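You operate a simulated robot arm through the tools that you are given. There is no shell and no other tool. Be economical: measure what you need, move in short steps, check, and stop when the job is done.

Carry out the task below with a simulated robot arm. There is one attempt and no reset: what you move stays moved.

JOB
Open the right drawer of the engine bench, fetch the long mount and set it in the inside of the right drawer of the engine bench and shut the drawer again. Put the numbered regulator that says "356" from the top of the end bench on top of the black air box there and the numbered regulator marked "350" on the blue label there. Put the blue mount on the top of the engine bench away in the blue tray on the frame bench. Fetch the dark steel cup and set it on top of the grey pale block on the top of the end bench. Pull the left drawer of the wiring bench open. Do these in any order.

Only the result counts: the job must be done as asked and must still hold three seconds after the hand-in. Knocking over, shifting, dropping, spilling or breaking anything else fails it.

ROBOT AND FRAMES
A 7-joint arm with a two-finger parallel gripper on a trunk, on a base that drives. Base frame: it is fixed to the floor where the robot stands at the start and does not move with it; the origin is under the middle of the robot, x ahead of it, y to its left, z up; the surface under the hand at the start is at about z = 0.85. Readings come in m, degrees, newtons and seconds.
With the tool pointing down near the work surface it reaches from about 0.26 to 0.58 m from the robot's upright axis, wherever it stands. Its first joint turns from -166.0 to 166.0 degrees. Places, roughly: black air box [1.5, 1, 1]; blue label [1.5, 0.75, 0.75]; blue mount (4x4x3 cm) [0.6, 0.2, 0.9]; blue tray on the frame bench (26x12 cm) [-4.04, -5.82, 0.8]; dark steel cup (7x7x4 cm) [0.2, -1, 1.3]; inside of the right drawer of the engine bench [0.5, -0.2, 0.7]; left drawer of the wiring bench [-3.4, -3.1, 0.8]; long mount [1.25, 1.25, 0.75]; numbered regulator [1.5, 0.75, 1]; pale block (6x8x10 cm) [1.2, 0.5, 0.9]; right drawer of the engine bench [0.5, -0.1, 0.7]. Payload 3.4 kg.
Tool frame: the origin (TCP) lies between the finger pads and is the grasp point; the fingertips stand 0.03 m ahead of it; z points along the fingers, y is the line along which they close. Largest opening 0.094 m; finger width 0.028, thickness 0.01; the body of the gripper, 0.05 by 0.096 m, starts 0.055 m behind the TCP.
Orientation is that of the tool frame in the base frame, as a unit quaternion [x, y, z, w]. With the fingers straight down and closing along the base's y, the tool's x points along the base's -x, its y along +y and its z along -z.

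CONTROLS
- The arm moves only by the tool jog_arm. Its argument "steps" is one flat list of numbers, 7 for each row, row after row: the shift along the tool's x, y, z in m, then the turn, a rotation vector about the tool's x, y, z in degrees, then the closure in counts, from 0 (fully open) to 255 (shut). In form: [dx, dy, dz, rx, ry, rz, fingers, dx, dy, dz, rx, ry, rz, fingers, ...]. A call has 1 to 20 rows; each row is the pose to reach, as a shift and turn from the pose commanded when the call began, along the tool's axes at that moment. A row lasts 0.2 s, in which the tool goes at most 0.05 m and 8.6 degrees; a call with a longer step from one row to the next is refused whole, and so is a gripper value outside its range. Where a pose cannot be reached the arm comes as near as it can. A force on the tool above 40 N (or 10 N above the force at the start of the call, whichever is more), or a blocked arm, ends the call early, and 0.2 s more pass. The fingers move at their own pace (about 0.072 m/s each) and stop on an object; they squeeze with about 28 N. The grip force told is the motor's: it shows also when the fingers shut on nothing. Time passes only in rows, and 0.2 s behind the last, so rows that repeat a pose let the fingers close. It gives the time, the measured TCP pose, the force on the tool (base axes), the opening and the grip force at its end, in the units of the frame above (readings bear some noise), with the torque about the TCP (base axes, N m) and any sound that the robot's microphone picked up.
- Cameras (640 x 400 px; columns grow to the right, rows downward): "scene" is now at [-0.0082, 0.1063, 1.644]; the picture's right is [-0.64, -0.77, 0.00], its down [-0.65, 0.55, -0.53] and it looks along [0.40, -0.34, -0.85] (base axes); focal length 214 px, centre (320, 200). "wrist" rides on the gripper at [0.076, 0.014, -0.102] in the tool frame; the picture's right is [-0.18, 0.98, 0.00], its down [-0.75, -0.14, -0.64] and it looks along [-0.63, -0.12, 0.77] (tool axes); focal length 243 px, centre (320, 200). There is no depth. A picture from a camera that has moved, and an enlarged one, comes with that camera's place and axes in the base frame and with its lens.
- grab_frame(camera): a new picture of that camera. It takes no simulated time.
- raise_lower(by): slides the trunk up (or, below 0, down) by that many m; the arm and the scene camera ride with it, the base frame stays. It gives what a move gives, with no picture.
- steer(legs): drives the robot by 1 to 6 legs, each [ahead, left, turn to the left] in m, m and degrees, along the robot's own axes; the way and the turn of a leg run together, so that a leg with both is an arc; at most 1.5 m and 180 degrees a leg. The arm and the cameras ride along, it lands a little off, and it stops where it bumps. It gives what a move gives.
- pan_tilt(pan, tilt): turns the head with the scene camera to pan (to the left, within 155 degrees either way) and tilt (down, from -29 to 69), counted from straight ahead of the robot. It gives what a move gives.
- inspect(camera, box): a new picture of the part [left, top, right, bottom] of that camera's present view, enlarged. It takes no simulated time.
- hand_in(): hands the job in; it is judged then, once.

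Work in short steps. Places have to be worked out from the pictures, the camera data and where the tool is seen: move nearer, look again, correct. Check each grasp and each placing, and mend what went wrong. You have 196 turns and 162 pictures in all, those below and enlarged ones among them. Open the gripper and draw the arm clear of the work before you hand the job in, unless the task says otherwise.

The tools are called after ">>>" as name(argument=value, ...) on one line, values as JSON. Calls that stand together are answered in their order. jog_arm: Moves the arm, as the interface text tells. Its arguments: {"type":"object","properties":{"steps":{"type":"array"}},"required":["steps"]} The other tools are called the same way: raise_lower (by) slides the trunk up or down; steer (legs) drives the base; pan_tilt (pan, tilt) turns the head that bears the scene camera; grab_frame (camera) takes a picture; inspect (camera, box) takes an enlarged picture of a part of a camera's view; hand_in () hands the job in.

At the start:

```text
time: 0.0
tool_pos: [0.4077, -0.0213, 0.9999]
orientation: [0.0, 1.0, 0.0, 0.0]
contact_force: [0.2, 0.3, 0.0]
torque: [0.0, -0.01, -0.03]
gripper_width: 0.0942
grasp_force: 0.1
trunk travel left (down, up): [-0.325, 0.061]
robot x, y, heading: [-0.0031, 0.001, -0.1]
head pan, tilt: [-40.0, 58.2]
```

scene: 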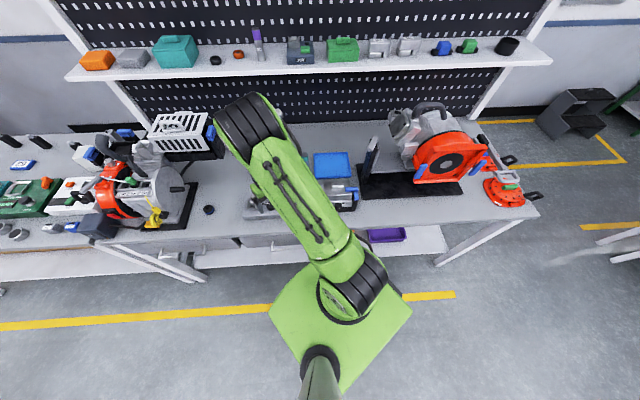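
wrist: 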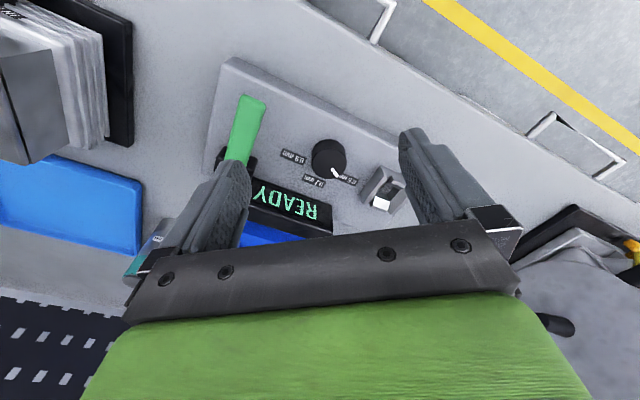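

The first pictures show the engine bench ahead with a shelf above it. I turn the head to survey the bench straight on and then to the left.

>>> pan_tilt(pan=0, tilt=40)

>>> grab_frame(camera="scene")

>>> pan_tilt(pan=45, tilt=30)

>>> grab_frame(camera="scene")

```text
time: 1.1
tool_pos: [0.4081, -0.0205, 0.9987]
orientation: [0.001, 1.0, 0.0, 0.0]
contact_force: [1.0, 0.3, 0.4]
torque: [0.01, 0.0, 0.04]
gripper_width: 0.0942
grasp_force: 0.1
trunk travel left (down, up): [-0.325, 0.061]
robot x, y, heading: [0.0014, 0.0, -0.0]
head pan, tilt: [0.0, 40.0]
```

```text
159 pictures are left
camera scene: at [0.0243, 0.1504, 1.6687], right [0.0, -1.0, 0.0], down [-0.64, 0.0, -0.77], along [0.77, 0.0, -0.64], focal length 214 px, centre (320, 200)
```

scene: 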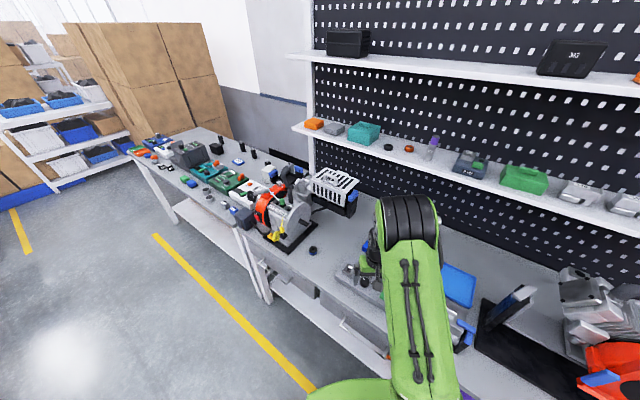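

```text
time: 2.2
tool_pos: [0.4073, -0.0198, 1.0]
orientation: [0.0, 1.0, 0.0, 0.0]
contact_force: [-0.3, 0.5, -0.6]
torque: [-0.01, -0.02, 0.01]
gripper_width: 0.094
grasp_force: 0.0
trunk travel left (down, up): [-0.325, 0.061]
robot x, y, heading: [-0.0013, 0.0023, 0.2]
head pan, tilt: [45.0, 30.0]
```

```text
158 pictures are left
camera scene: at [0.0033, 0.2143, 1.684], right [0.71, -0.71, 0.0], down [-0.35, -0.35, -0.87], along [0.61, 0.61, -0.5], focal length 214 px, centre (320, 200)
```

scene: 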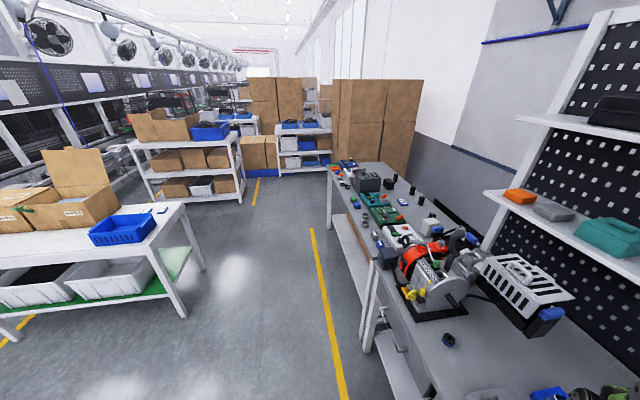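

The benches are turned about -40° to the base frame, with the end bench on the left. I enlarge the end bench.

>>> inspect(camera="scene", box=[320, 150, 480, 250])

>>> inspect(camera="scene", box=[360, 220, 640, 400])

```text
4.00 times, centred on (400, 200) of scene
camera zoom: at [0.0033, 0.2143, 1.684], right [0.71, -0.71, 0.0], down [-0.35, -0.35, -0.87], along [0.61, 0.61, -0.5], focal length 858 px, centre (0, 200)
```

zoom: 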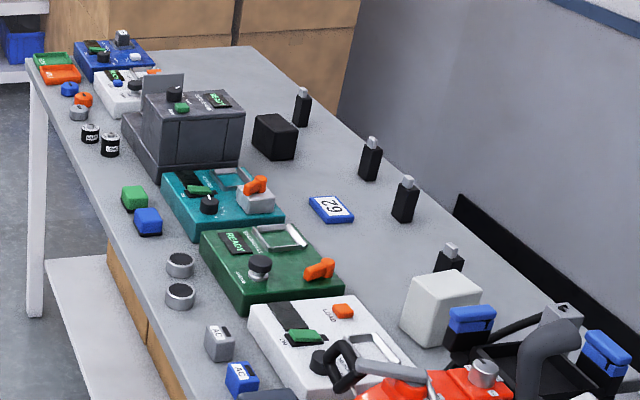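

```text
2.22 times, centred on (500, 310) of scene
camera zoom: at [0.0033, 0.2143, 1.684], right [0.71, -0.71, 0.0], down [-0.35, -0.35, -0.87], along [0.61, 0.61, -0.5], focal length 477 px, centre (-80, -44)
```

zoom: 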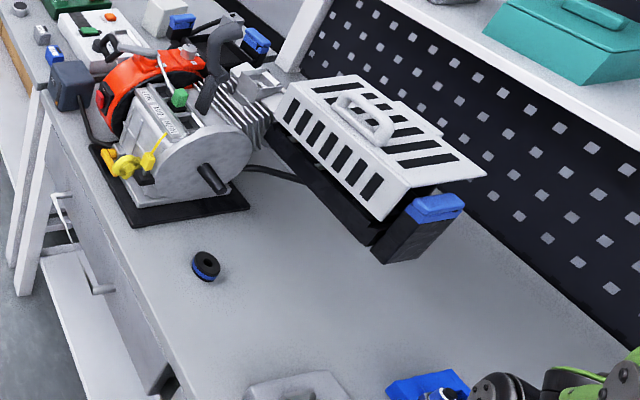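

The label, black box, pale block and four black regulators are in view. Now I look more closely at the drawers of the engine bench and at the shelf cup.

>>> pan_tilt(pan=-60, tilt=40)

>>> grab_frame(camera="scene")

>>> pan_tilt(pan=10, tilt=65)

>>> grab_frame(camera="scene")

```text
time: 4.0
tool_pos: [0.4085, -0.0217, 0.9994]
orientation: [0.001, 1.0, -0.001, 0.0]
contact_force: [-0.4, 0.1, 0.9]
torque: [-0.01, 0.0, -0.01]
gripper_width: 0.0938
grasp_force: 0.1
trunk travel left (down, up): [-0.325, 0.061]
robot x, y, heading: [-0.0003, 0.0024, 0.2]
head pan, tilt: [-60.0, 40.0]
```

```text
155 pictures are left
camera scene: at [-0.0182, 0.0769, 1.6687], right [-0.87, -0.5, 0.0], down [-0.32, 0.56, -0.77], along [0.38, -0.66, -0.64], focal length 214 px, centre (320, 200)
```

scene: 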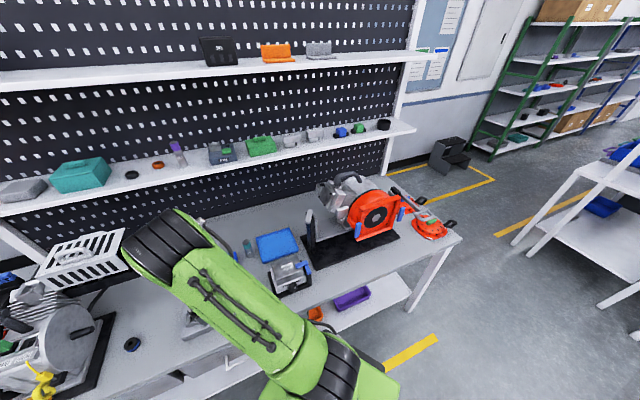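

```text
time: 5.4
tool_pos: [0.4085, -0.0216, 0.999]
orientation: [0.0, 1.0, 0.0, -0.001]
contact_force: [1.0, 0.2, 0.3]
torque: [0.02, -0.02, 0.01]
gripper_width: 0.0939
grasp_force: 0.1
trunk travel left (down, up): [-0.325, 0.061]
robot x, y, heading: [-0.0005, -0.0011, 0.2]
head pan, tilt: [10.0, 65.0]
```

```text
154 pictures are left
camera scene: at [-0.0009, 0.161, 1.6364], right [0.17, -0.98, 0.0], down [-0.89, -0.16, -0.42], along [0.42, 0.07, -0.91], focal length 214 px, centre (320, 200)
```

scene: 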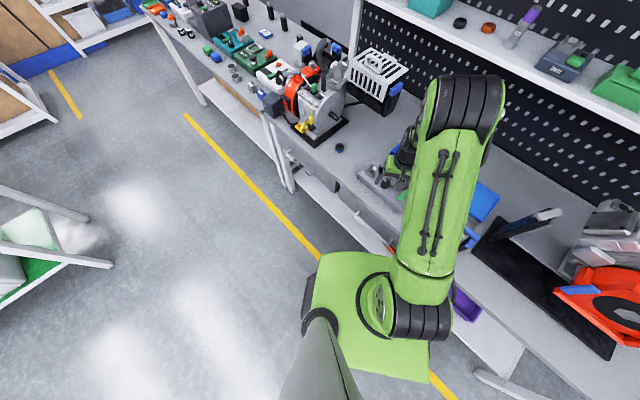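

Front edge of the bench runs along roughly (0.63, 0.78), about 0.24 m from my axis. I zoom to see the drawer fronts.

>>> inspect(camera="scene", box=[250, 100, 430, 260])

```text
2.50 times, centred on (340, 180) of scene
camera zoom: at [-0.0009, 0.161, 1.6364], right [0.17, -0.98, 0.0], down [-0.89, -0.16, -0.42], along [0.42, 0.07, -0.91], focal length 536 px, centre (270, 250)
```

zoom: 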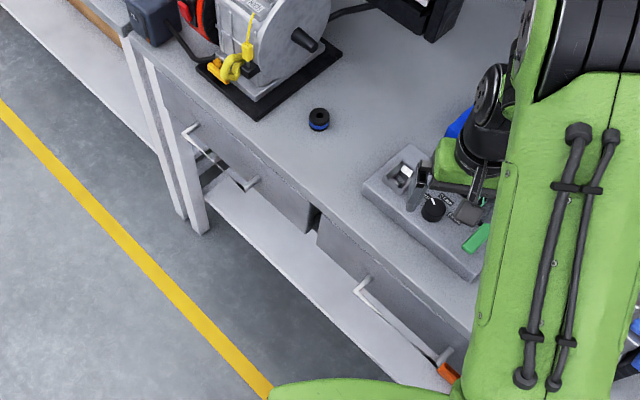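

The right drawer has a bar handle around [0.31, -0.01, 0.75]. I start with the cup: I raise the arm, back off, turn to face the bench and sidle right.

>>> raise_lower(by=0.06)

>>> jog_arm(steps=[0, 0, -0.05, 0, 0, 0, 0, 0, 0, -0.1, 0, 0, 0, 0, 0, 0, -0.15, 0, 0, 0, 0, 0, 0, -0.2, 0, 0, 0, 0, 0, 0, -0.25, 0, 0, 0, 0, 0, 0, -0.3, 0, 0, 0, 0, 0, 0, -0.3, 0, 0, 0, 0])

>>> steer(legs=[[-0.15, 0, 0], [0, 0, -39.5], [0, -0.45, 0]])

>>> pan_tilt(pan=0, tilt=25)

>>> grab_frame(camera="scene")

>>> grab_frame(camera="wrist")

```text
time: 6.4
tool_pos: [0.4075, -0.0203, 1.0606]
orientation: [0.0, 1.0, 0.0, 0.0]
contact_force: [0.8, -0.1, 0.9]
torque: [-0.01, -0.01, 0.02]
gripper_width: 0.094
grasp_force: 0.0
trunk travel left (down, up): [-0.385, 0.001]
robot x, y, heading: [-0.0027, 0.0023, 0.0]
head pan, tilt: [10.0, 65.0]
```

```text
time: 8.0
tool_pos: [0.409, -0.0208, 1.3574]
orientation: [0.0, 1.0, 0.0, 0.0]
contact_force: [0.2, -0.2, 0.0]
torque: [0.02, -0.02, -0.02]
gripper_width: 0.0939
grasp_force: 0.1
trunk travel left (down, up): [-0.385, 0.001]
robot x, y, heading: [-0.0008, -0.0004, -0.2]
head pan, tilt: [10.0, 65.0]
```

```text
time: 13.6
tool_pos: [-0.1387, -0.626, 1.359]
orientation: [0.339, 0.941, 0.0, -0.001]
contact_force: [0.4, -0.2, 0.6]
torque: [0.01, -0.03, -0.02]
gripper_width: 0.094
grasp_force: 0.0
trunk travel left (down, up): [-0.385, 0.001]
robot x, y, heading: [-0.4378, -0.3481, -39.9]
head pan, tilt: [10.0, 65.0]
```

```text
time: 14.7
tool_pos: [-0.138, -0.6251, 1.3579]
orientation: [0.339, 0.941, 0.0, 0.0]
contact_force: [0.6, 0.6, 0.3]
torque: [-0.02, -0.01, -0.01]
gripper_width: 0.0939
grasp_force: 0.0
trunk travel left (down, up): [-0.385, 0.001]
robot x, y, heading: [-0.4392, -0.3481, -39.5]
head pan, tilt: [0.0, 25.0]
```

```text
152 pictures are left
camera scene: at [-0.3182, -0.2532, 1.7515], right [-0.64, -0.77, 0.0], down [-0.33, 0.27, -0.91], along [0.7, -0.58, -0.42], focal length 214 px, centre (320, 200)
```

scene: 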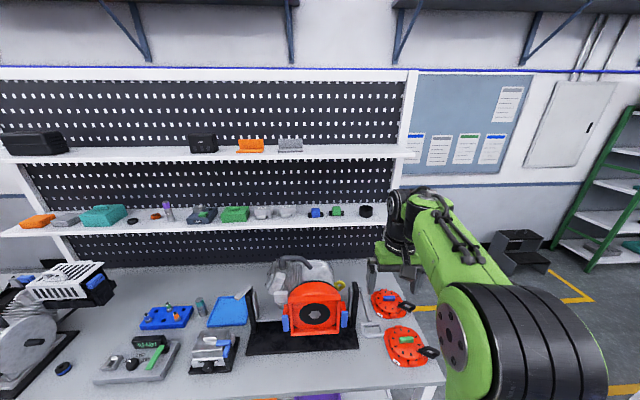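

```text
151 pictures are left
camera wrist: at [-0.1881, -0.5653, 1.4602], right [0.77, 0.64, 0.0], down [0.49, -0.59, 0.64], along [0.41, -0.49, -0.77], focal length 243 px, centre (320, 200)
```

wrist: 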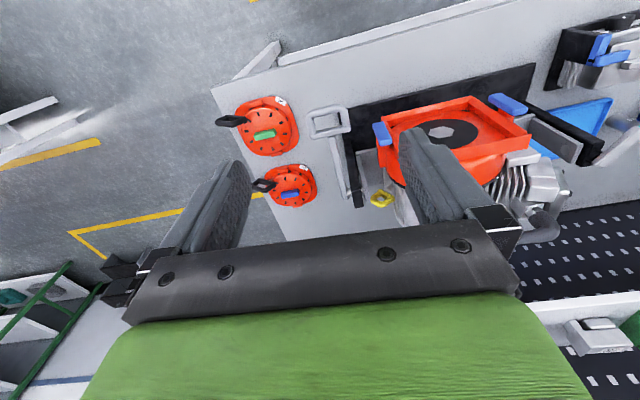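

The cup is at about [0.232, -0.996, 1.28]. I drive closer, tilting the tool forward by about 55° for the approach.

>>> jog_arm(steps=[0, 0, 0, 0, -8, 0, 0, 0, 0, 0, 0, -16, 0, 0, 0, 0, 0, 0, -24, 0, 0, 0, 0, 0, 0, -32, 0, 0, 0, 0, 0, 0, -40, 0, 0, 0, 0, 0, 0, -48, 0, 0, 0, 0, 0, 0, -55, 0, 0, 0, 0, 0, 0, -55, 0, 0])

>>> steer(legs=[[0, -0.08, 0], [0.2, 0, 0]])

>>> grab_frame(camera="wrist")

>>> grab_frame(camera="scene")

```text
time: 16.4
tool_pos: [-0.1367, -0.6244, 1.3577]
orientation: [0.301, 0.834, -0.157, 0.435]
contact_force: [-0.4, -0.5, 0.8]
torque: [0.04, 0.01, -0.02]
gripper_width: 0.0939
grasp_force: 0.0
trunk travel left (down, up): [-0.385, 0.001]
robot x, y, heading: [-0.4348, -0.3497, -39.9]
head pan, tilt: [0.0, 25.0]
```

```text
time: 18.7
tool_pos: [-0.035, -0.8134, 1.3576]
orientation: [0.301, 0.834, -0.156, 0.435]
contact_force: [0.2, 0.1, -0.7]
torque: [-0.03, 0.0, -0.01]
gripper_width: 0.0938
grasp_force: 0.0
trunk travel left (down, up): [-0.385, 0.001]
robot x, y, heading: [-0.3329, -0.5383, -39.5]
head pan, tilt: [0.0, 25.0]
```

```text
150 pictures are left
camera wrist: at [-0.1253, -0.7222, 1.3538], right [0.71, 0.69, 0.15], down [-0.16, -0.05, 0.99], along [0.69, -0.72, 0.08], focal length 243 px, centre (320, 200)
```

wrist: 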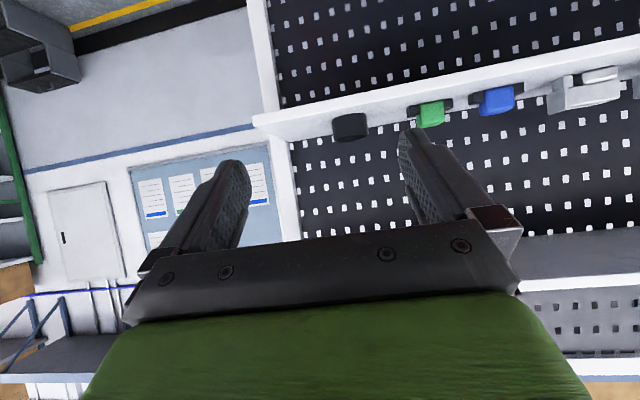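

```text
149 pictures are left
camera scene: at [-0.2153, -0.4432, 1.7516], right [-0.64, -0.77, 0.0], down [-0.33, 0.27, -0.91], along [0.7, -0.58, -0.42], focal length 214 px, centre (320, 200)
```

scene: 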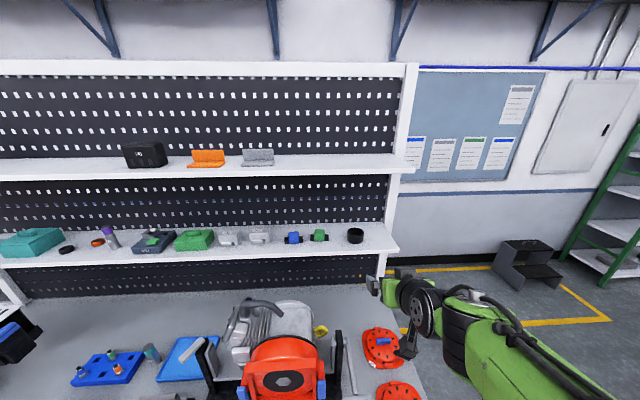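

Both views put the cup at [0.233, -0.993, 1.275]. I move to a pose 0.1 m short of it along the tool axis.

>>> jog_arm(steps=[-0.021, 0.0055, 0.034, 0, 0, 0, 0, -0.042, 0.011, 0.068, 0, 0, 0, 0, -0.063, 0.0165, 0.102, 0, 0, 0, 0, -0.085, 0.022, 0.135, 0, 0, 0, 0, -0.106, 0.0275, 0.169, 0, 0, 0, 0, -0.127, 0.033, 0.203, 0, 0, 0, 0, -0.127, 0.033, 0.203, 0, 0, 0, 0])

>>> grab_frame(camera="wrist")

```text
time: 20.3
tool_pos: [0.169, -0.9392, 1.3454]
orientation: [0.301, 0.834, -0.157, 0.435]
contact_force: [-0.6, 0.3, 0.3]
torque: [0.0, 0.0, -0.02]
gripper_width: 0.094
grasp_force: 0.1
trunk travel left (down, up): [-0.385, 0.001]
robot x, y, heading: [-0.3377, -0.5364, -39.7]
head pan, tilt: [0.0, 25.0]
```

```text
148 pictures are left
camera wrist: at [0.0789, -0.8478, 1.3425], right [0.71, 0.69, 0.15], down [-0.16, -0.05, 0.99], along [0.69, -0.72, 0.08], focal length 243 px, centre (320, 200)
```

wrist: 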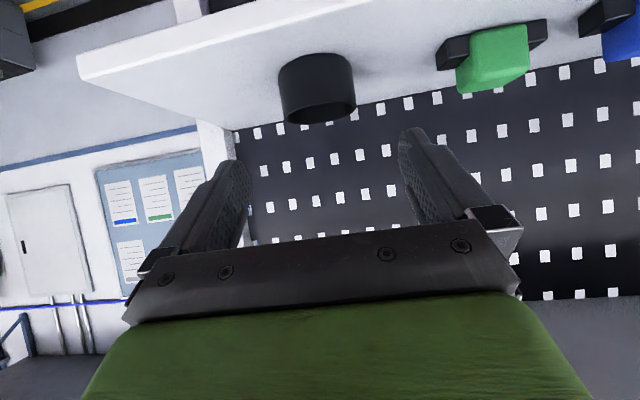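

The cup is centred between the fingers; I go in 0.1 m along the tool axis and close.

>>> jog_arm(steps=[0, 0, 0.03, 0, 0, 0, 0, 0, 0, 0.06, 0, 0, 0, 0, 0, 0, 0.085, 0, 0, 0, 0, 0, 0, 0.1, 0, 0, 0, 0, 0, 0, 0.1, 0, 0, 0, 0])

>>> grab_frame(camera="wrist")

```text
time: 21.5
tool_pos: [0.2334, -0.992, 1.29]
orientation: [0.302, 0.834, -0.157, 0.434]
contact_force: [0.0, -0.2, 0.0]
torque: [0.01, -0.01, -0.02]
gripper_width: 0.0938
grasp_force: 0.0
trunk travel left (down, up): [-0.385, 0.001]
robot x, y, heading: [-0.3326, -0.5355, -39.8]
head pan, tilt: [0.0, 25.0]
```

```text
147 pictures are left
camera wrist: at [0.1416, -0.9007, 1.2846], right [0.71, 0.69, 0.15], down [-0.16, -0.05, 0.99], along [0.69, -0.72, 0.08], focal length 243 px, centre (320, 200)
```

wrist: 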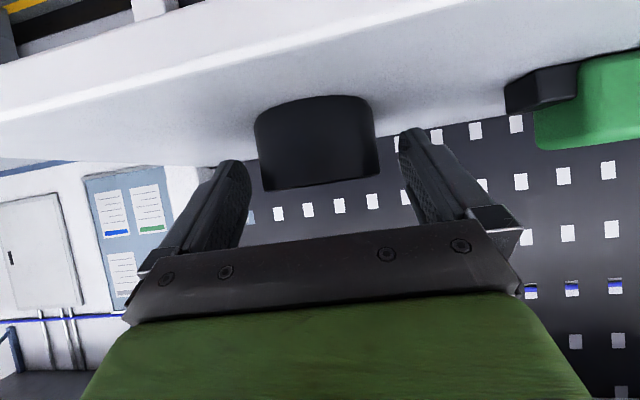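

The cup sits about 2.5 cm lower than the TCP (centre near 1.265). I lower 1.5 cm with a slight advance, then close.

>>> jog_arm(steps=[0.0094, 0, 0.0127, 0, 0, 0, 0, 0.0094, 0, 0.0127, 0, 0, 0, 0, 0.0094, 0, 0.0127, 0, 0, 0, 200, 0.0094, 0, 0.0127, 0, 0, 0, 255, 0.0094, 0, 0.0127, 0, 0, 0, 255, 0.0094, 0, 0.0127, 0, 0, 0, 255])

>>> grab_frame(camera="wrist")

```text
time: 22.9
tool_pos: [0.2323, -0.9954, 1.2777]
orientation: [0.3, 0.833, -0.158, 0.438]
contact_force: [0.0, -0.6, 23.6]
torque: [-0.21, -0.06, -0.03]
gripper_width: 0.065
grasp_force: 28.1
trunk travel left (down, up): [-0.385, 0.001]
robot x, y, heading: [-0.3337, -0.5355, -39.8]
head pan, tilt: [0.0, 25.0]
```

```text
146 pictures are left
camera wrist: at [0.1437, -0.9026, 1.2731], right [0.71, 0.69, 0.15], down [-0.17, -0.04, 0.98], along [0.69, -0.72, 0.09], focal length 243 px, centre (320, 200)
```

wrist: 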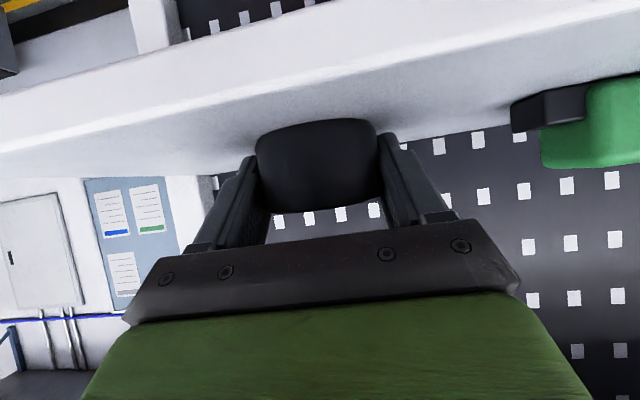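

Gripped (6.5 cm) with fingertips lightly on the shelf. I lift straight up 10 cm.

>>> jog_arm(steps=[-0.016, 0, -0.0115, 0, 0, 0, 255, -0.041, 0, -0.0287, 0, 0, 0, 255, -0.082, 0, -0.0574, 0, 0, 0, 255, -0.082, 0, -0.0574, 0, 0, 0, 255])

>>> grab_frame(camera="wrist")

```text
time: 23.9
tool_pos: [0.2289, -0.9911, 1.3685]
orientation: [0.302, 0.835, -0.156, 0.434]
contact_force: [-0.3, 0.1, -1.5]
torque: [-0.04, -0.01, 0.05]
gripper_width: 0.0636
grasp_force: 28.1
out of reach, approached as far as the arm can: row 3, 4
trunk travel left (down, up): [-0.385, 0.001]
robot x, y, heading: [-0.3388, -0.5387, -40.0]
head pan, tilt: [0.0, 25.0]
```

```text
145 pictures are left
camera wrist: at [0.1397, -0.8991, 1.3646], right [0.71, 0.69, 0.15], down [-0.16, -0.05, 0.99], along [0.69, -0.72, 0.08], focal length 243 px, centre (320, 200)
```

wrist: 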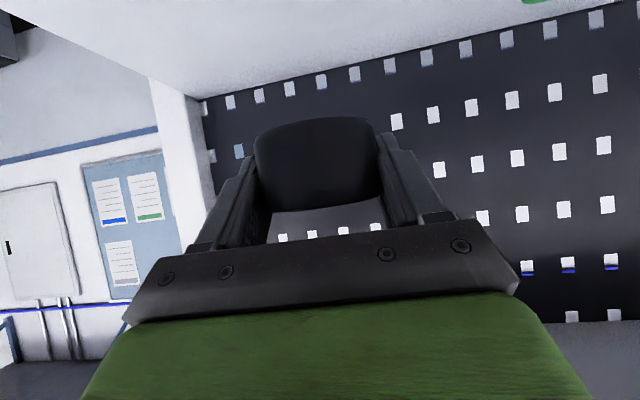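

The cup is held level. I retract the arm 0.3 m and drive back and left toward the end bench.

>>> jog_arm(steps=[0.0246, 0, -0.0351, 0, 0, 0, 255, 0.0492, 0, -0.0703, 0, 0, 0, 255, 0.0738, 0, -0.1054, 0, 0, 0, 255, 0.0984, 0, -0.1406, 0, 0, 0, 255, 0.123, 0, -0.1757, 0, 0, 0, 255, 0.1476, 0, -0.211, 0, 0, 0, 255, 0.172, 0, -0.246, 0, 0, 0, 255, 0.172, 0, -0.246, 0, 0, 0, 255])

>>> steer(legs=[[-0.25, 0, 0], [0, 1.2, 0], [0, 0.56, 0]])

>>> pan_tilt(pan=15, tilt=45)

>>> grab_frame(camera="scene")

```text
time: 25.7
tool_pos: [-0.0002, -0.7985, 1.3682]
orientation: [0.301, 0.835, -0.156, 0.433]
contact_force: [0.5, -0.2, -0.9]
torque: [0.03, 0.01, -0.02]
gripper_width: 0.0639
grasp_force: 27.4
trunk travel left (down, up): [-0.385, 0.001]
robot x, y, heading: [-0.3357, -0.5346, -39.9]
head pan, tilt: [0.0, 25.0]
```

```text
time: 36.0
tool_pos: [0.919, 0.7149, 1.3681]
orientation: [0.302, 0.834, -0.157, 0.434]
contact_force: [0.7, -0.4, -1.1]
torque: [-0.02, -0.02, -0.02]
gripper_width: 0.0635
grasp_force: 27.6
trunk travel left (down, up): [-0.385, 0.001]
robot x, y, heading: [0.5861, 0.9798, -39.6]
head pan, tilt: [0.0, 25.0]
```

```text
time: 36.8
tool_pos: [0.92, 0.7151, 1.3693]
orientation: [0.302, 0.834, -0.157, 0.434]
contact_force: [0.6, 1.1, -1.3]
torque: [-0.02, 0.01, -0.01]
gripper_width: 0.0632
grasp_force: 28.0
trunk travel left (down, up): [-0.385, 0.001]
robot x, y, heading: [0.5856, 0.974, -39.6]
head pan, tilt: [15.0, 45.0]
```

```text
144 pictures are left
camera scene: at [0.7089, 1.0947, 1.7211], right [-0.42, -0.91, 0.0], down [-0.64, 0.3, -0.71], along [0.64, -0.3, -0.71], focal length 214 px, centre (320, 200)
```

scene: 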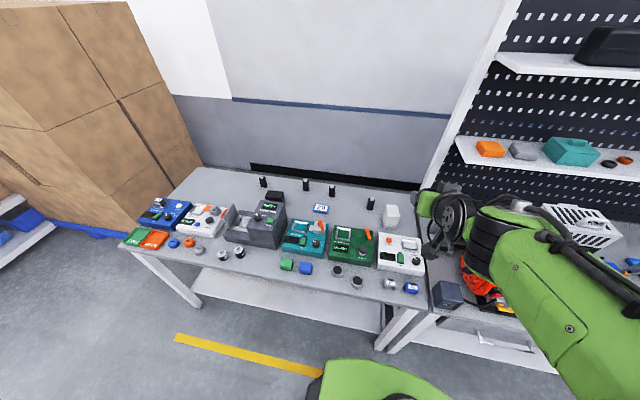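

I zoom on the block and the regulators.

>>> inspect(camera="scene", box=[240, 160, 440, 285])

```text
3.20 times, centred on (340, 222) of scene
camera zoom: at [0.7089, 1.0947, 1.7211], right [-0.42, -0.91, 0.0], down [-0.64, 0.3, -0.71], along [0.64, -0.3, -0.71], focal length 686 px, centre (256, 128)
```

zoom: 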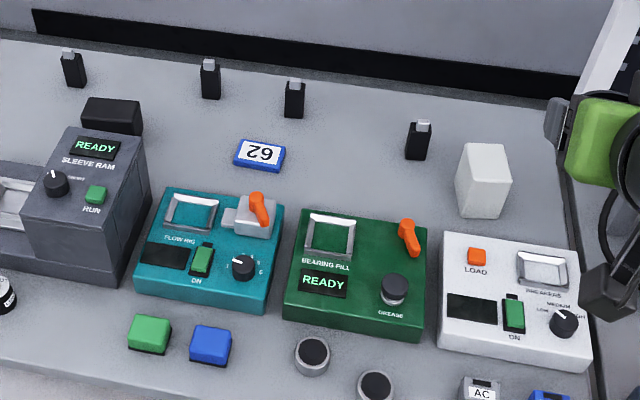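

The block top centre is about [1.19, 0.487, 0.95]. Bench legs stand near [0.80, 0.57], so I go ahead only 8 cm, lower the trunk 0.2 and look with the wrist camera.

>>> steer(legs=[[0.08, 0, 0]])

>>> raise_lower(by=-0.18)

>>> grab_frame(camera="wrist")

>>> inspect(camera="scene", box=[340, 140, 500, 240])

```text
time: 37.9
tool_pos: [0.9822, 0.6622, 1.369]
orientation: [0.302, 0.835, -0.157, 0.433]
contact_force: [0.6, 0.3, -1.0]
torque: [-0.03, 0.01, 0.01]
gripper_width: 0.0634
grasp_force: 28.0
trunk travel left (down, up): [-0.385, 0.001]
robot x, y, heading: [0.6464, 0.9245, -40.0]
head pan, tilt: [15.0, 45.0]
```

```text
time: 39.9
tool_pos: [0.9815, 0.6628, 1.1899]
orientation: [0.301, 0.834, -0.157, 0.435]
contact_force: [-0.2, 0.7, -1.6]
torque: [0.02, 0.01, -0.01]
gripper_width: 0.0634
grasp_force: 28.2
trunk travel left (down, up): [-0.205, 0.181]
robot x, y, heading: [0.652, 0.9236, -39.7]
head pan, tilt: [15.0, 45.0]
```

```text
142 pictures are left
camera wrist: at [0.8911, 0.7552, 1.185], right [0.71, 0.69, 0.15], down [-0.16, -0.05, 0.99], along [0.69, -0.72, 0.08], focal length 243 px, centre (320, 200)
```

wrist: 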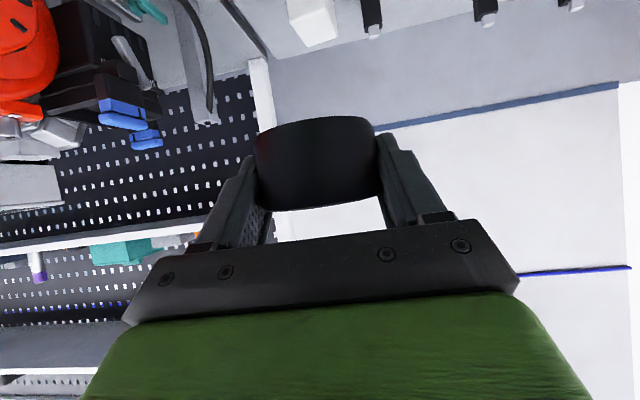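

```text
4.00 times, centred on (420, 190) of scene
camera zoom: at [0.771, 1.0436, 1.5413], right [-0.42, -0.91, 0.0], down [-0.64, 0.3, -0.71], along [0.64, -0.3, -0.71], focal length 858 px, centre (-80, 240)
```

zoom: 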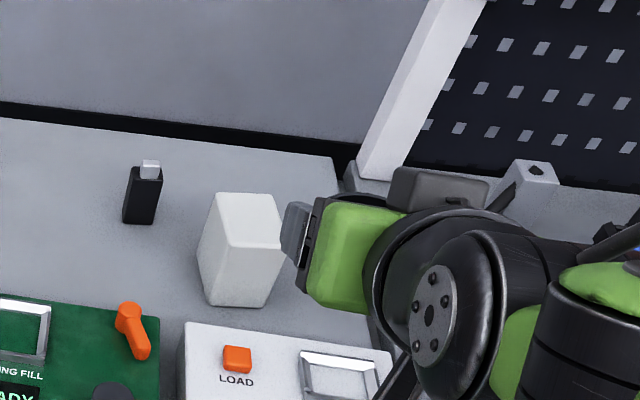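

Two views agree on the block top at [1.191, 0.487, 0.95]. I move the cup to 7 cm above it.

>>> jog_arm(steps=[-0.006, 0, 0.043, 0, 0, 0, 255, -0.012, 0, 0.087, 0, 0, 0, 255, -0.018, 0, 0.13, 0, 0, 0, 255, -0.024, 0, 0.174, 0, 0, 0, 255, -0.03, 0, 0.217, 0, 0, 0, 255, -0.036, 0, 0.261, 0, 0, 0, 255, -0.042, 0, 0.304, 0, 0, 0, 255, -0.042, 0, 0.304, 0, 0, 0, 255])

>>> inspect(camera="scene", box=[340, 140, 500, 240])

>>> grab_frame(camera="wrist")

```text
time: 41.7
tool_pos: [1.1912, 0.488, 1.0484]
orientation: [0.301, 0.834, -0.157, 0.434]
contact_force: [0.0, 0.5, -1.4]
torque: [-0.02, 0.0, 0.01]
gripper_width: 0.0635
grasp_force: 28.0
trunk travel left (down, up): [-0.205, 0.181]
robot x, y, heading: [0.6453, 0.9222, -39.8]
head pan, tilt: [15.0, 45.0]
```

```text
4.00 times, centred on (420, 190) of scene
camera zoom: at [0.7702, 1.0443, 1.5415], right [-0.42, -0.91, 0.0], down [-0.64, 0.3, -0.71], along [0.64, -0.3, -0.71], focal length 858 px, centre (-80, 240)
```

zoom: 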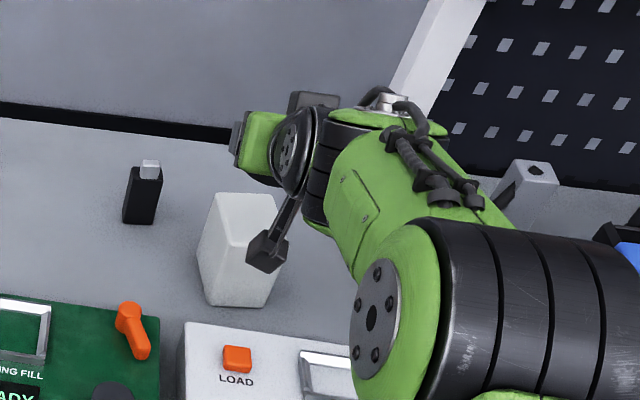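

```text
139 pictures are left
camera wrist: at [1.1006, 0.5799, 1.045], right [0.71, 0.69, 0.15], down [-0.16, -0.05, 0.99], along [0.69, -0.72, 0.08], focal length 243 px, centre (320, 200)
```

wrist: 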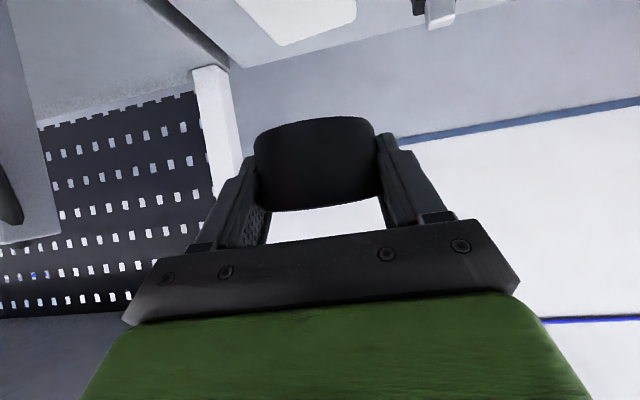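

The wrist view confirms the block top is centred under the cup (far edge midpoint ≈ [1.225, 0.471]). I lower in small steps until contact.

>>> jog_arm(steps=[0.0205, 0, 0.0144, 0, 0, 0, 255, 0.037, 0, 0.0258, 0, 0, 0, 255, 0.045, 0, 0.0316, 0, 0, 0, 255, 0.0475, 0, 0.0333, 0, 0, 0, 255, 0.05, 0, 0.035, 0, 0, 0, 255, 0.0525, 0, 0.0367, 0, 0, 0, 255])

>>> grab_frame(camera="wrist")

```text
time: 43.1
tool_pos: [1.1921, 0.4877, 0.986]
orientation: [0.301, 0.834, -0.156, 0.434]
contact_force: [0.0, 0.9, -0.2]
torque: [-0.01, 0.02, 0.02]
gripper_width: 0.0639
grasp_force: 28.4
trunk travel left (down, up): [-0.205, 0.181]
robot x, y, heading: [0.6441, 0.9233, -39.8]
head pan, tilt: [15.0, 45.0]
```

```text
138 pictures are left
camera wrist: at [1.1015, 0.5805, 0.981], right [0.71, 0.69, 0.15], down [-0.16, -0.05, 0.99], along [0.69, -0.72, 0.08], focal length 243 px, centre (320, 200)
```

wrist: 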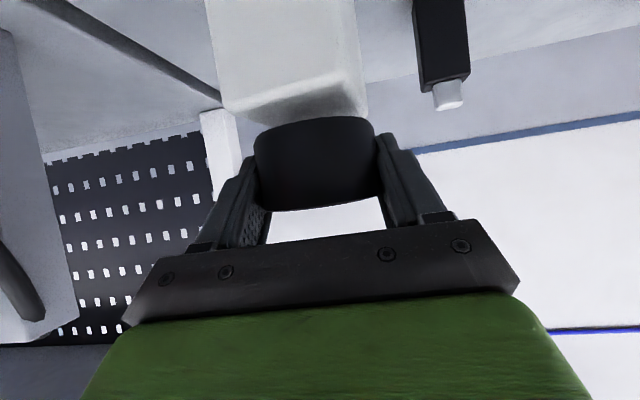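

Front-edge midpoint computes to [1.169, 0.503], so the block centre is ~[1.197, 0.487]; I nudge 4 mm forward and go down to contact.

>>> jog_arm(steps=[-0.0023, 0, 0.0033, 0, 0, 0, 255, 0.001, 0, 0.0056, 0, 0, 0, 255, 0.0034, 0, 0.0073, 0, 0, 0, 255, 0.0059, 0, 0.009, 0, 0, 0, 255, 0.0083, 0, 0.0107, 0, 0, 0, 255])

>>> grab_frame(camera="wrist")

```text
time: 44.3
tool_pos: [1.1954, 0.4852, 0.9749]
orientation: [0.301, 0.833, -0.158, 0.437]
contact_force: [1.4, -0.4, 6.8]
torque: [0.12, 0.11, 0.0]
gripper_width: 0.0638
grasp_force: 28.4
trunk travel left (down, up): [-0.205, 0.181]
robot x, y, heading: [0.6491, 0.9171, -39.8]
head pan, tilt: [15.0, 45.0]
```

```text
137 pictures are left
camera wrist: at [1.1048, 0.5778, 0.9696], right [0.71, 0.69, 0.15], down [-0.17, -0.05, 0.99], along [0.69, -0.72, 0.08], focal length 243 px, centre (320, 200)
```

wrist: 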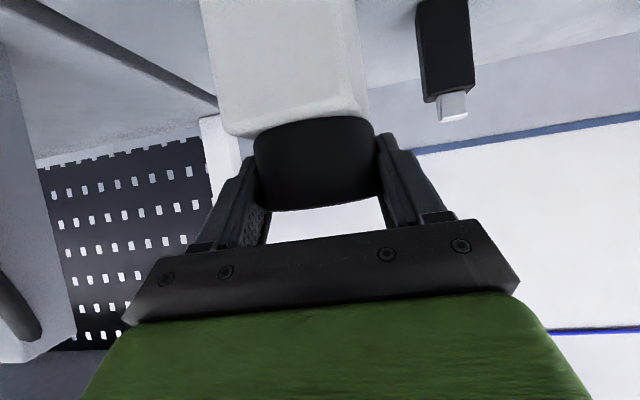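

Contact at 6.8 N: the cup sits on the block. I open and withdraw up and back.

>>> jog_arm(steps=[0, 0, 0, 0, 0, 0, 120, 0, 0, 0, 0, 0, 0, 0, 0, 0, 0, 0, 0, 0, 0, 0, 0, 0, 0, 0, 0, 0, 0, 0, -0.04, 0, 0, 0, 0, 0, 0, -0.08, 0, 0, 0, 0, 0, 0, -0.12, 0, 0, 0, 0, 0, 0, -0.15, 0, 0, 0, 0, 0, 0, -0.15, 0, 0, 0, 0])

>>> grab_frame(camera="wrist")

```text
time: 46.3
tool_pos: [1.0985, 0.5652, 1.0585]
orientation: [0.301, 0.835, -0.156, 0.434]
contact_force: [0.2, -0.2, -0.7]
torque: [-0.04, 0.03, 0.0]
gripper_width: 0.0939
grasp_force: 0.0
trunk travel left (down, up): [-0.205, 0.181]
robot x, y, heading: [0.6457, 0.9279, -39.6]
head pan, tilt: [15.0, 45.0]
```

```text
136 pictures are left
camera wrist: at [1.0092, 0.6568, 1.0543], right [0.71, 0.69, 0.15], down [-0.16, -0.05, 0.99], along [0.69, -0.72, 0.08], focal length 243 px, centre (320, 200)
```

wrist: 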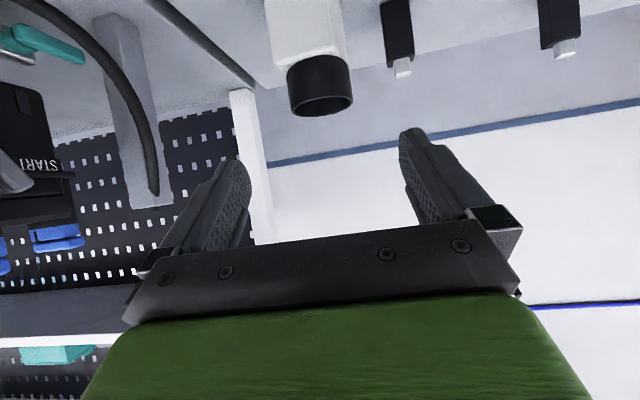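

The cup stands on the block. Next I look for the regulator numbers with a zoom.

>>> pan_tilt(pan=20, tilt=35)

>>> inspect(camera="scene", box=[270, 130, 390, 205])

>>> inspect(camera="wrist", box=[340, 0, 640, 100])

```text
time: 47.0
tool_pos: [1.0989, 0.5647, 1.0582]
orientation: [0.301, 0.834, -0.156, 0.434]
contact_force: [0.3, -0.2, 0.1]
torque: [0.02, -0.03, 0.0]
gripper_width: 0.0939
grasp_force: 0.0
trunk travel left (down, up): [-0.205, 0.181]
robot x, y, heading: [0.6484, 0.9257, -39.4]
head pan, tilt: [20.0, 35.0]
```

```text
5.33 times, centred on (330, 168) of scene
camera zoom: at [0.78, 1.0479, 1.5562], right [-0.34, -0.94, 0.0], down [-0.54, 0.19, -0.82], along [0.77, -0.28, -0.57], focal length 1144 px, centre (267, 373)
```

zoom: 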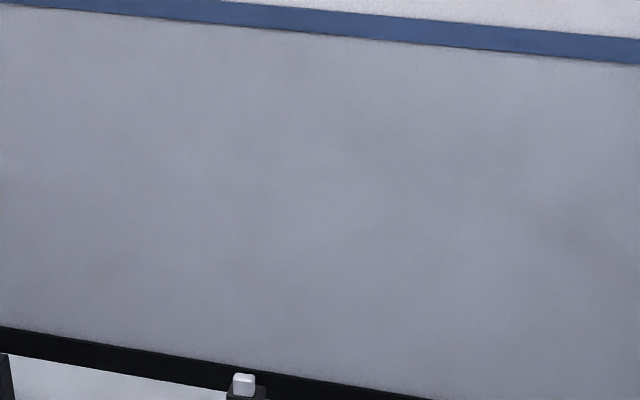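

```text
2.13 times, centred on (490, 50) of wrist
camera zoom: at [1.0092, 0.6568, 1.0544], right [0.71, 0.69, 0.15], down [-0.16, -0.05, 0.99], along [0.69, -0.72, 0.08], focal length 518 px, centre (-43, 520)
```

zoom: 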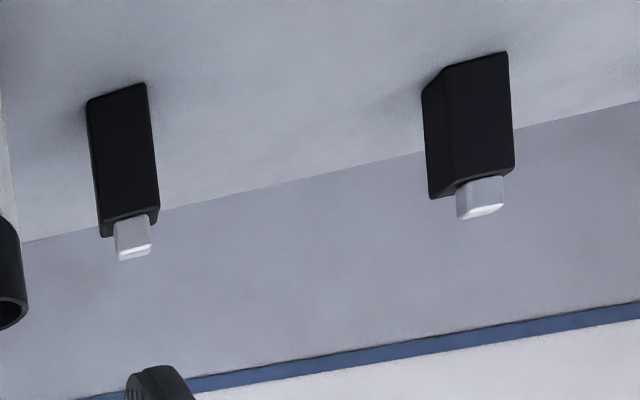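

Front, top and right faces carry no number. I raise the trunk, pull the arm back and drive left to see the left faces and the mounts.

>>> raise_lower(by=0.15)

>>> jog_arm(steps=[0.0246, 0, -0.0351, 0, 0, 0, 0, 0.0492, 0, -0.0703, 0, 0, 0, 0, 0.0738, 0, -0.1054, 0, 0, 0, 0, 0.0984, 0, -0.1406, 0, 0, 0, 0, 0.0984, 0, -0.1406, 0, 0, 0, 0])

>>> steer(legs=[[-0.05, 0, 0], [0, 0.85, 0]])

>>> pan_tilt(pan=-25, tilt=42)

>>> grab_frame(camera="scene")

```text
time: 48.8
tool_pos: [1.0997, 0.5654, 1.2093]
orientation: [0.302, 0.834, -0.157, 0.434]
contact_force: [1.2, -0.5, 0.5]
torque: [0.03, -0.02, -0.01]
gripper_width: 0.0939
grasp_force: 0.1
trunk travel left (down, up): [-0.355, 0.031]
robot x, y, heading: [0.6516, 0.9211, -39.6]
head pan, tilt: [20.0, 35.0]
```

```text
time: 50.0
tool_pos: [0.9709, 0.6713, 1.2094]
orientation: [0.302, 0.834, -0.156, 0.435]
contact_force: [0.1, 0.2, -0.6]
torque: [-0.03, 0.02, 0.03]
gripper_width: 0.0943
grasp_force: 0.0
out of reach, approached as far as the arm can: row 4, 5
trunk travel left (down, up): [-0.355, 0.031]
robot x, y, heading: [0.6474, 0.9264, -39.8]
head pan, tilt: [20.0, 35.0]
```

```text
time: 55.0
tool_pos: [1.4735, 1.3493, 1.21]
orientation: [0.304, 0.834, -0.158, 0.433]
contact_force: [0.1, 0.6, -0.4]
torque: [0.0, 0.0, 0.0]
gripper_width: 0.0941
grasp_force: 0.0
trunk travel left (down, up): [-0.355, 0.031]
robot x, y, heading: [1.1543, 1.6061, -40.1]
head pan, tilt: [20.0, 35.0]
```

```text
time: 56.1
tool_pos: [1.473, 1.3513, 1.2107]
orientation: [0.304, 0.833, -0.158, 0.434]
contact_force: [-0.9, 0.3, -0.8]
torque: [-0.02, 0.01, -0.01]
gripper_width: 0.0937
grasp_force: 0.1
trunk travel left (down, up): [-0.355, 0.031]
robot x, y, heading: [1.1561, 1.6018, -40.1]
head pan, tilt: [-25.0, 42.0]
```

```text
133 pictures are left
camera scene: at [1.2384, 1.6822, 1.6961], right [-0.91, -0.42, 0.0], down [-0.28, 0.61, -0.74], along [0.31, -0.67, -0.67], focal length 214 px, centre (320, 200)
```

scene: 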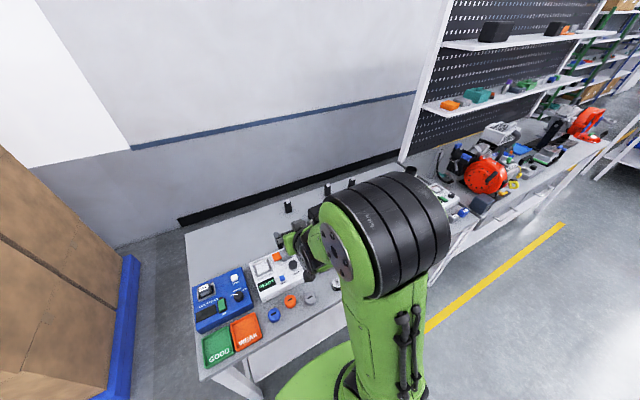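

Arm blocks the view partly, but regulators show at columns 285–350. I zoom there.

>>> inspect(camera="scene", box=[270, 165, 366, 225])

>>> inspect(camera="wrist", box=[0, 0, 640, 400])

```text
6.67 times, centred on (318, 195) of scene
camera zoom: at [1.2384, 1.6822, 1.6961], right [-0.91, -0.42, 0.0], down [-0.28, 0.61, -0.74], along [0.31, -0.67, -0.67], focal length 1430 px, centre (333, 233)
```

zoom: 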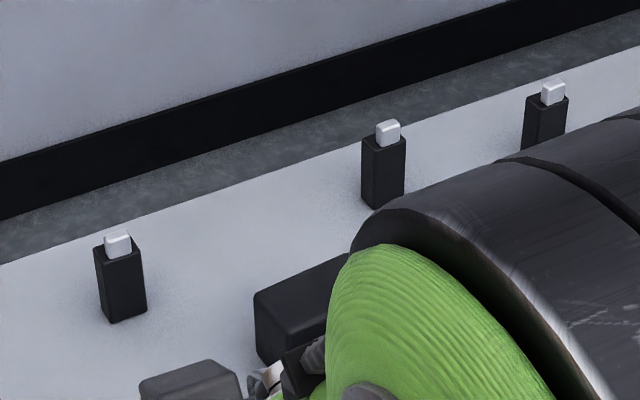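

```text
1.00 times, centred on (320, 200) of wrist (not enlarged: the box is as wide or as high as the picture)
camera zoom: at [1.3842, 1.4434, 1.2056], right [0.71, 0.68, 0.15], down [-0.16, -0.05, 0.99], along [0.68, -0.73, 0.08], focal length 243 px, centre (320, 200)
```

zoom: 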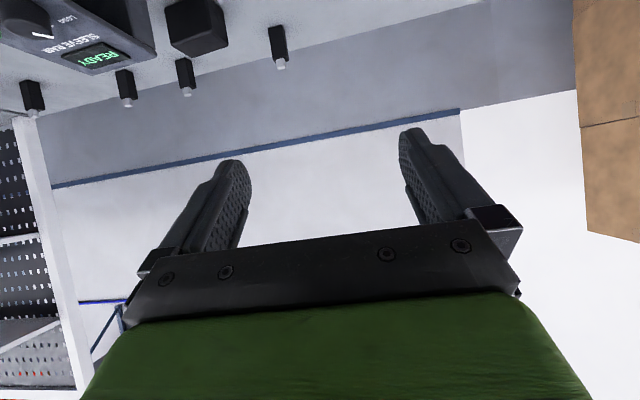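

The numbers must be on the back faces, and the wall is about 1 m behind the benches, so I can read (and maybe pick) them from behind later. First the long mount: I zoom on the cylinders at the front edge.

>>> inspect(camera="scene", box=[190, 240, 350, 340])

>>> pan_tilt(pan=25, tilt=60)

>>> grab_frame(camera="scene")

```text
4.00 times, centred on (270, 290) of scene
camera zoom: at [1.2384, 1.6822, 1.6961], right [-0.91, -0.42, 0.0], down [-0.28, 0.61, -0.74], along [0.31, -0.67, -0.67], focal length 858 px, centre (520, -160)
```

zoom: 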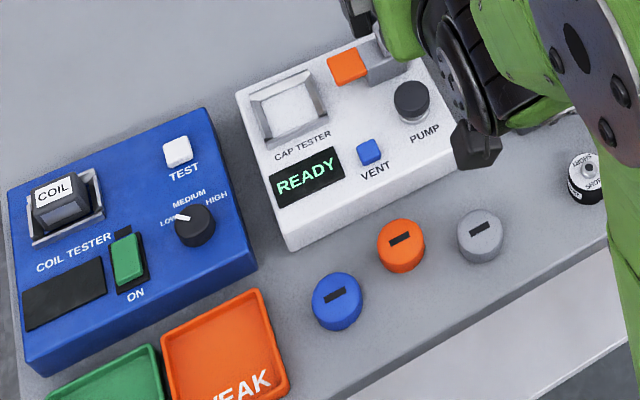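

```text
time: 57.3
tool_pos: [1.4731, 1.3508, 1.2107]
orientation: [0.304, 0.834, -0.158, 0.433]
contact_force: [0.2, 0.1, 0.3]
torque: [0.0, 0.02, 0.02]
gripper_width: 0.094
grasp_force: 0.0
trunk travel left (down, up): [-0.355, 0.031]
robot x, y, heading: [1.1509, 1.6024, -40.1]
head pan, tilt: [25.0, 60.0]
```

```text
129 pictures are left
camera scene: at [1.2674, 1.7405, 1.6723], right [-0.26, -0.97, 0.0], down [-0.84, 0.23, -0.5], along [0.48, -0.13, -0.87], focal length 214 px, centre (320, 200)
```

scene: 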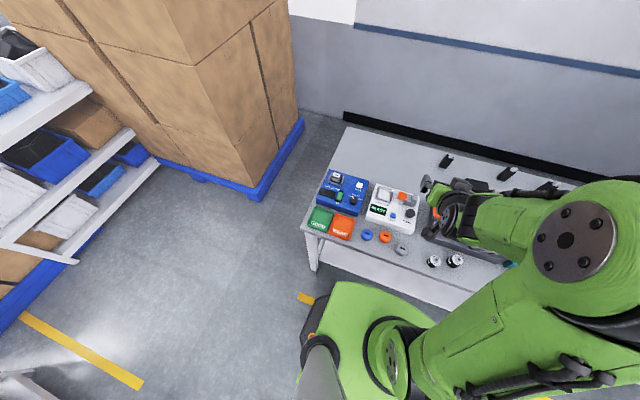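

>>> inspect(camera="scene", box=[412, 240, 476, 280])

```text
10.00 times, centred on (444, 260) of scene
camera zoom: at [1.2674, 1.7405, 1.6723], right [-0.26, -0.97, 0.0], down [-0.84, 0.23, -0.5], along [0.48, -0.13, -0.87], focal length 2145 px, centre (-920, -400)
```

zoom: 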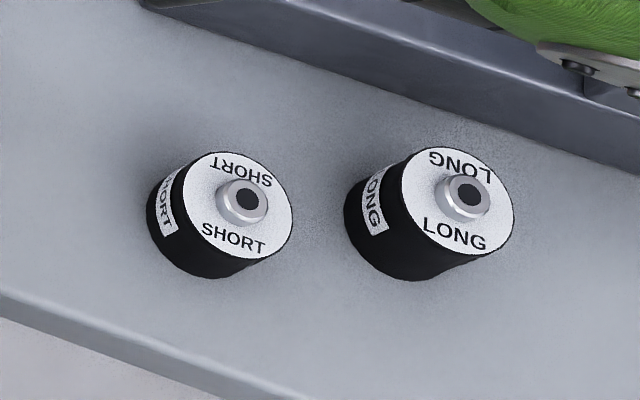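

LONG is the right one of the pair, top at about [1.33, 1.207]. I turn the tool straight down and bring it above the mount, with a reduced opening to spare the SHORT neighbour.

>>> jog_arm(steps=[0.0014, -0.029, -0.002, 0, 8, 0, 65, 0.0028, -0.058, -0.004, 0, 16, 0, 65, 0.0042, -0.087, -0.006, 0, 24, 0, 65, 0.0056, -0.116, -0.008, 0, 32, 0, 65, 0.007, -0.145, -0.01, 0, 40, 0, 65, 0.0084, -0.174, -0.012, 0, 48, 0, 65, 0.0098, -0.202, -0.014, 0, 55, 0, 65, 0.0098, -0.202, -0.014, 0, 55, 0, 65])

>>> grab_frame(camera="wrist")

```text
time: 59.1
tool_pos: [1.3304, 1.2069, 1.2091]
orientation: [0.343, 0.939, 0.0, -0.001]
contact_force: [0.1, -0.3, 0.7]
torque: [-0.02, 0.03, 0.03]
gripper_width: 0.0702
grasp_force: 0.0
trunk travel left (down, up): [-0.355, 0.031]
robot x, y, heading: [1.1496, 1.6071, -40.3]
head pan, tilt: [25.0, 60.0]
```

```text
127 pictures are left
camera wrist: at [1.2801, 1.2672, 1.3118], right [0.77, 0.63, 0.0], down [0.49, -0.59, 0.64], along [0.4, -0.5, -0.77], focal length 243 px, centre (320, 200)
```

wrist: 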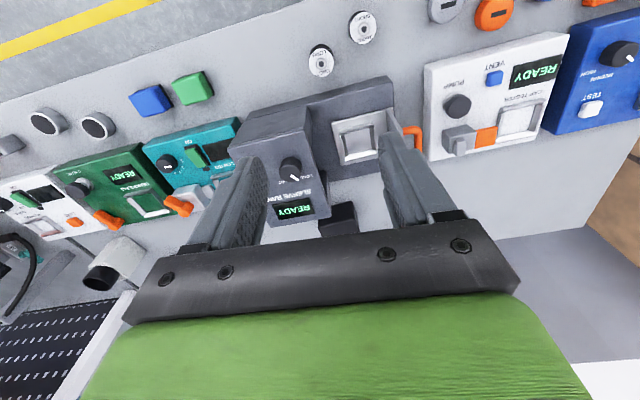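

LONG computes to [1.329, 1.209], right beneath. I descend to just above it and check.

>>> jog_arm(steps=[0, 0, 0.045, 0, 0, 0, 65, 0, 0, 0.09, 0, 0, 0, 65, 0, 0, 0.135, 0, 0, 0, 65, 0, 0, 0.18, 0, 0, 0, 65, 0, 0, 0.225, 0, 0, 0, 65, 0, 0, 0.265, 0, 0, 0, 65, 0, 0, 0.265, 0, 0, 0, 65])

>>> grab_frame(camera="wrist")

```text
time: 60.7
tool_pos: [1.3291, 1.2086, 0.9444]
orientation: [0.342, 0.94, 0.0, -0.001]
contact_force: [0.5, -0.3, 0.2]
torque: [0.0, -0.01, 0.04]
gripper_width: 0.0701
grasp_force: 0.1
trunk travel left (down, up): [-0.355, 0.031]
robot x, y, heading: [1.1524, 1.6024, -40.3]
head pan, tilt: [25.0, 60.0]
```

```text
126 pictures are left
camera wrist: at [1.28, 1.268, 1.0461], right [0.77, 0.63, 0.0], down [0.49, -0.59, 0.64], along [0.41, -0.5, -0.77], focal length 243 px, centre (320, 200)
```

wrist: 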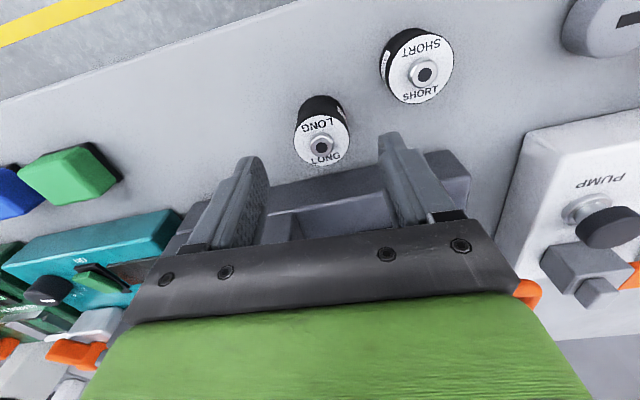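

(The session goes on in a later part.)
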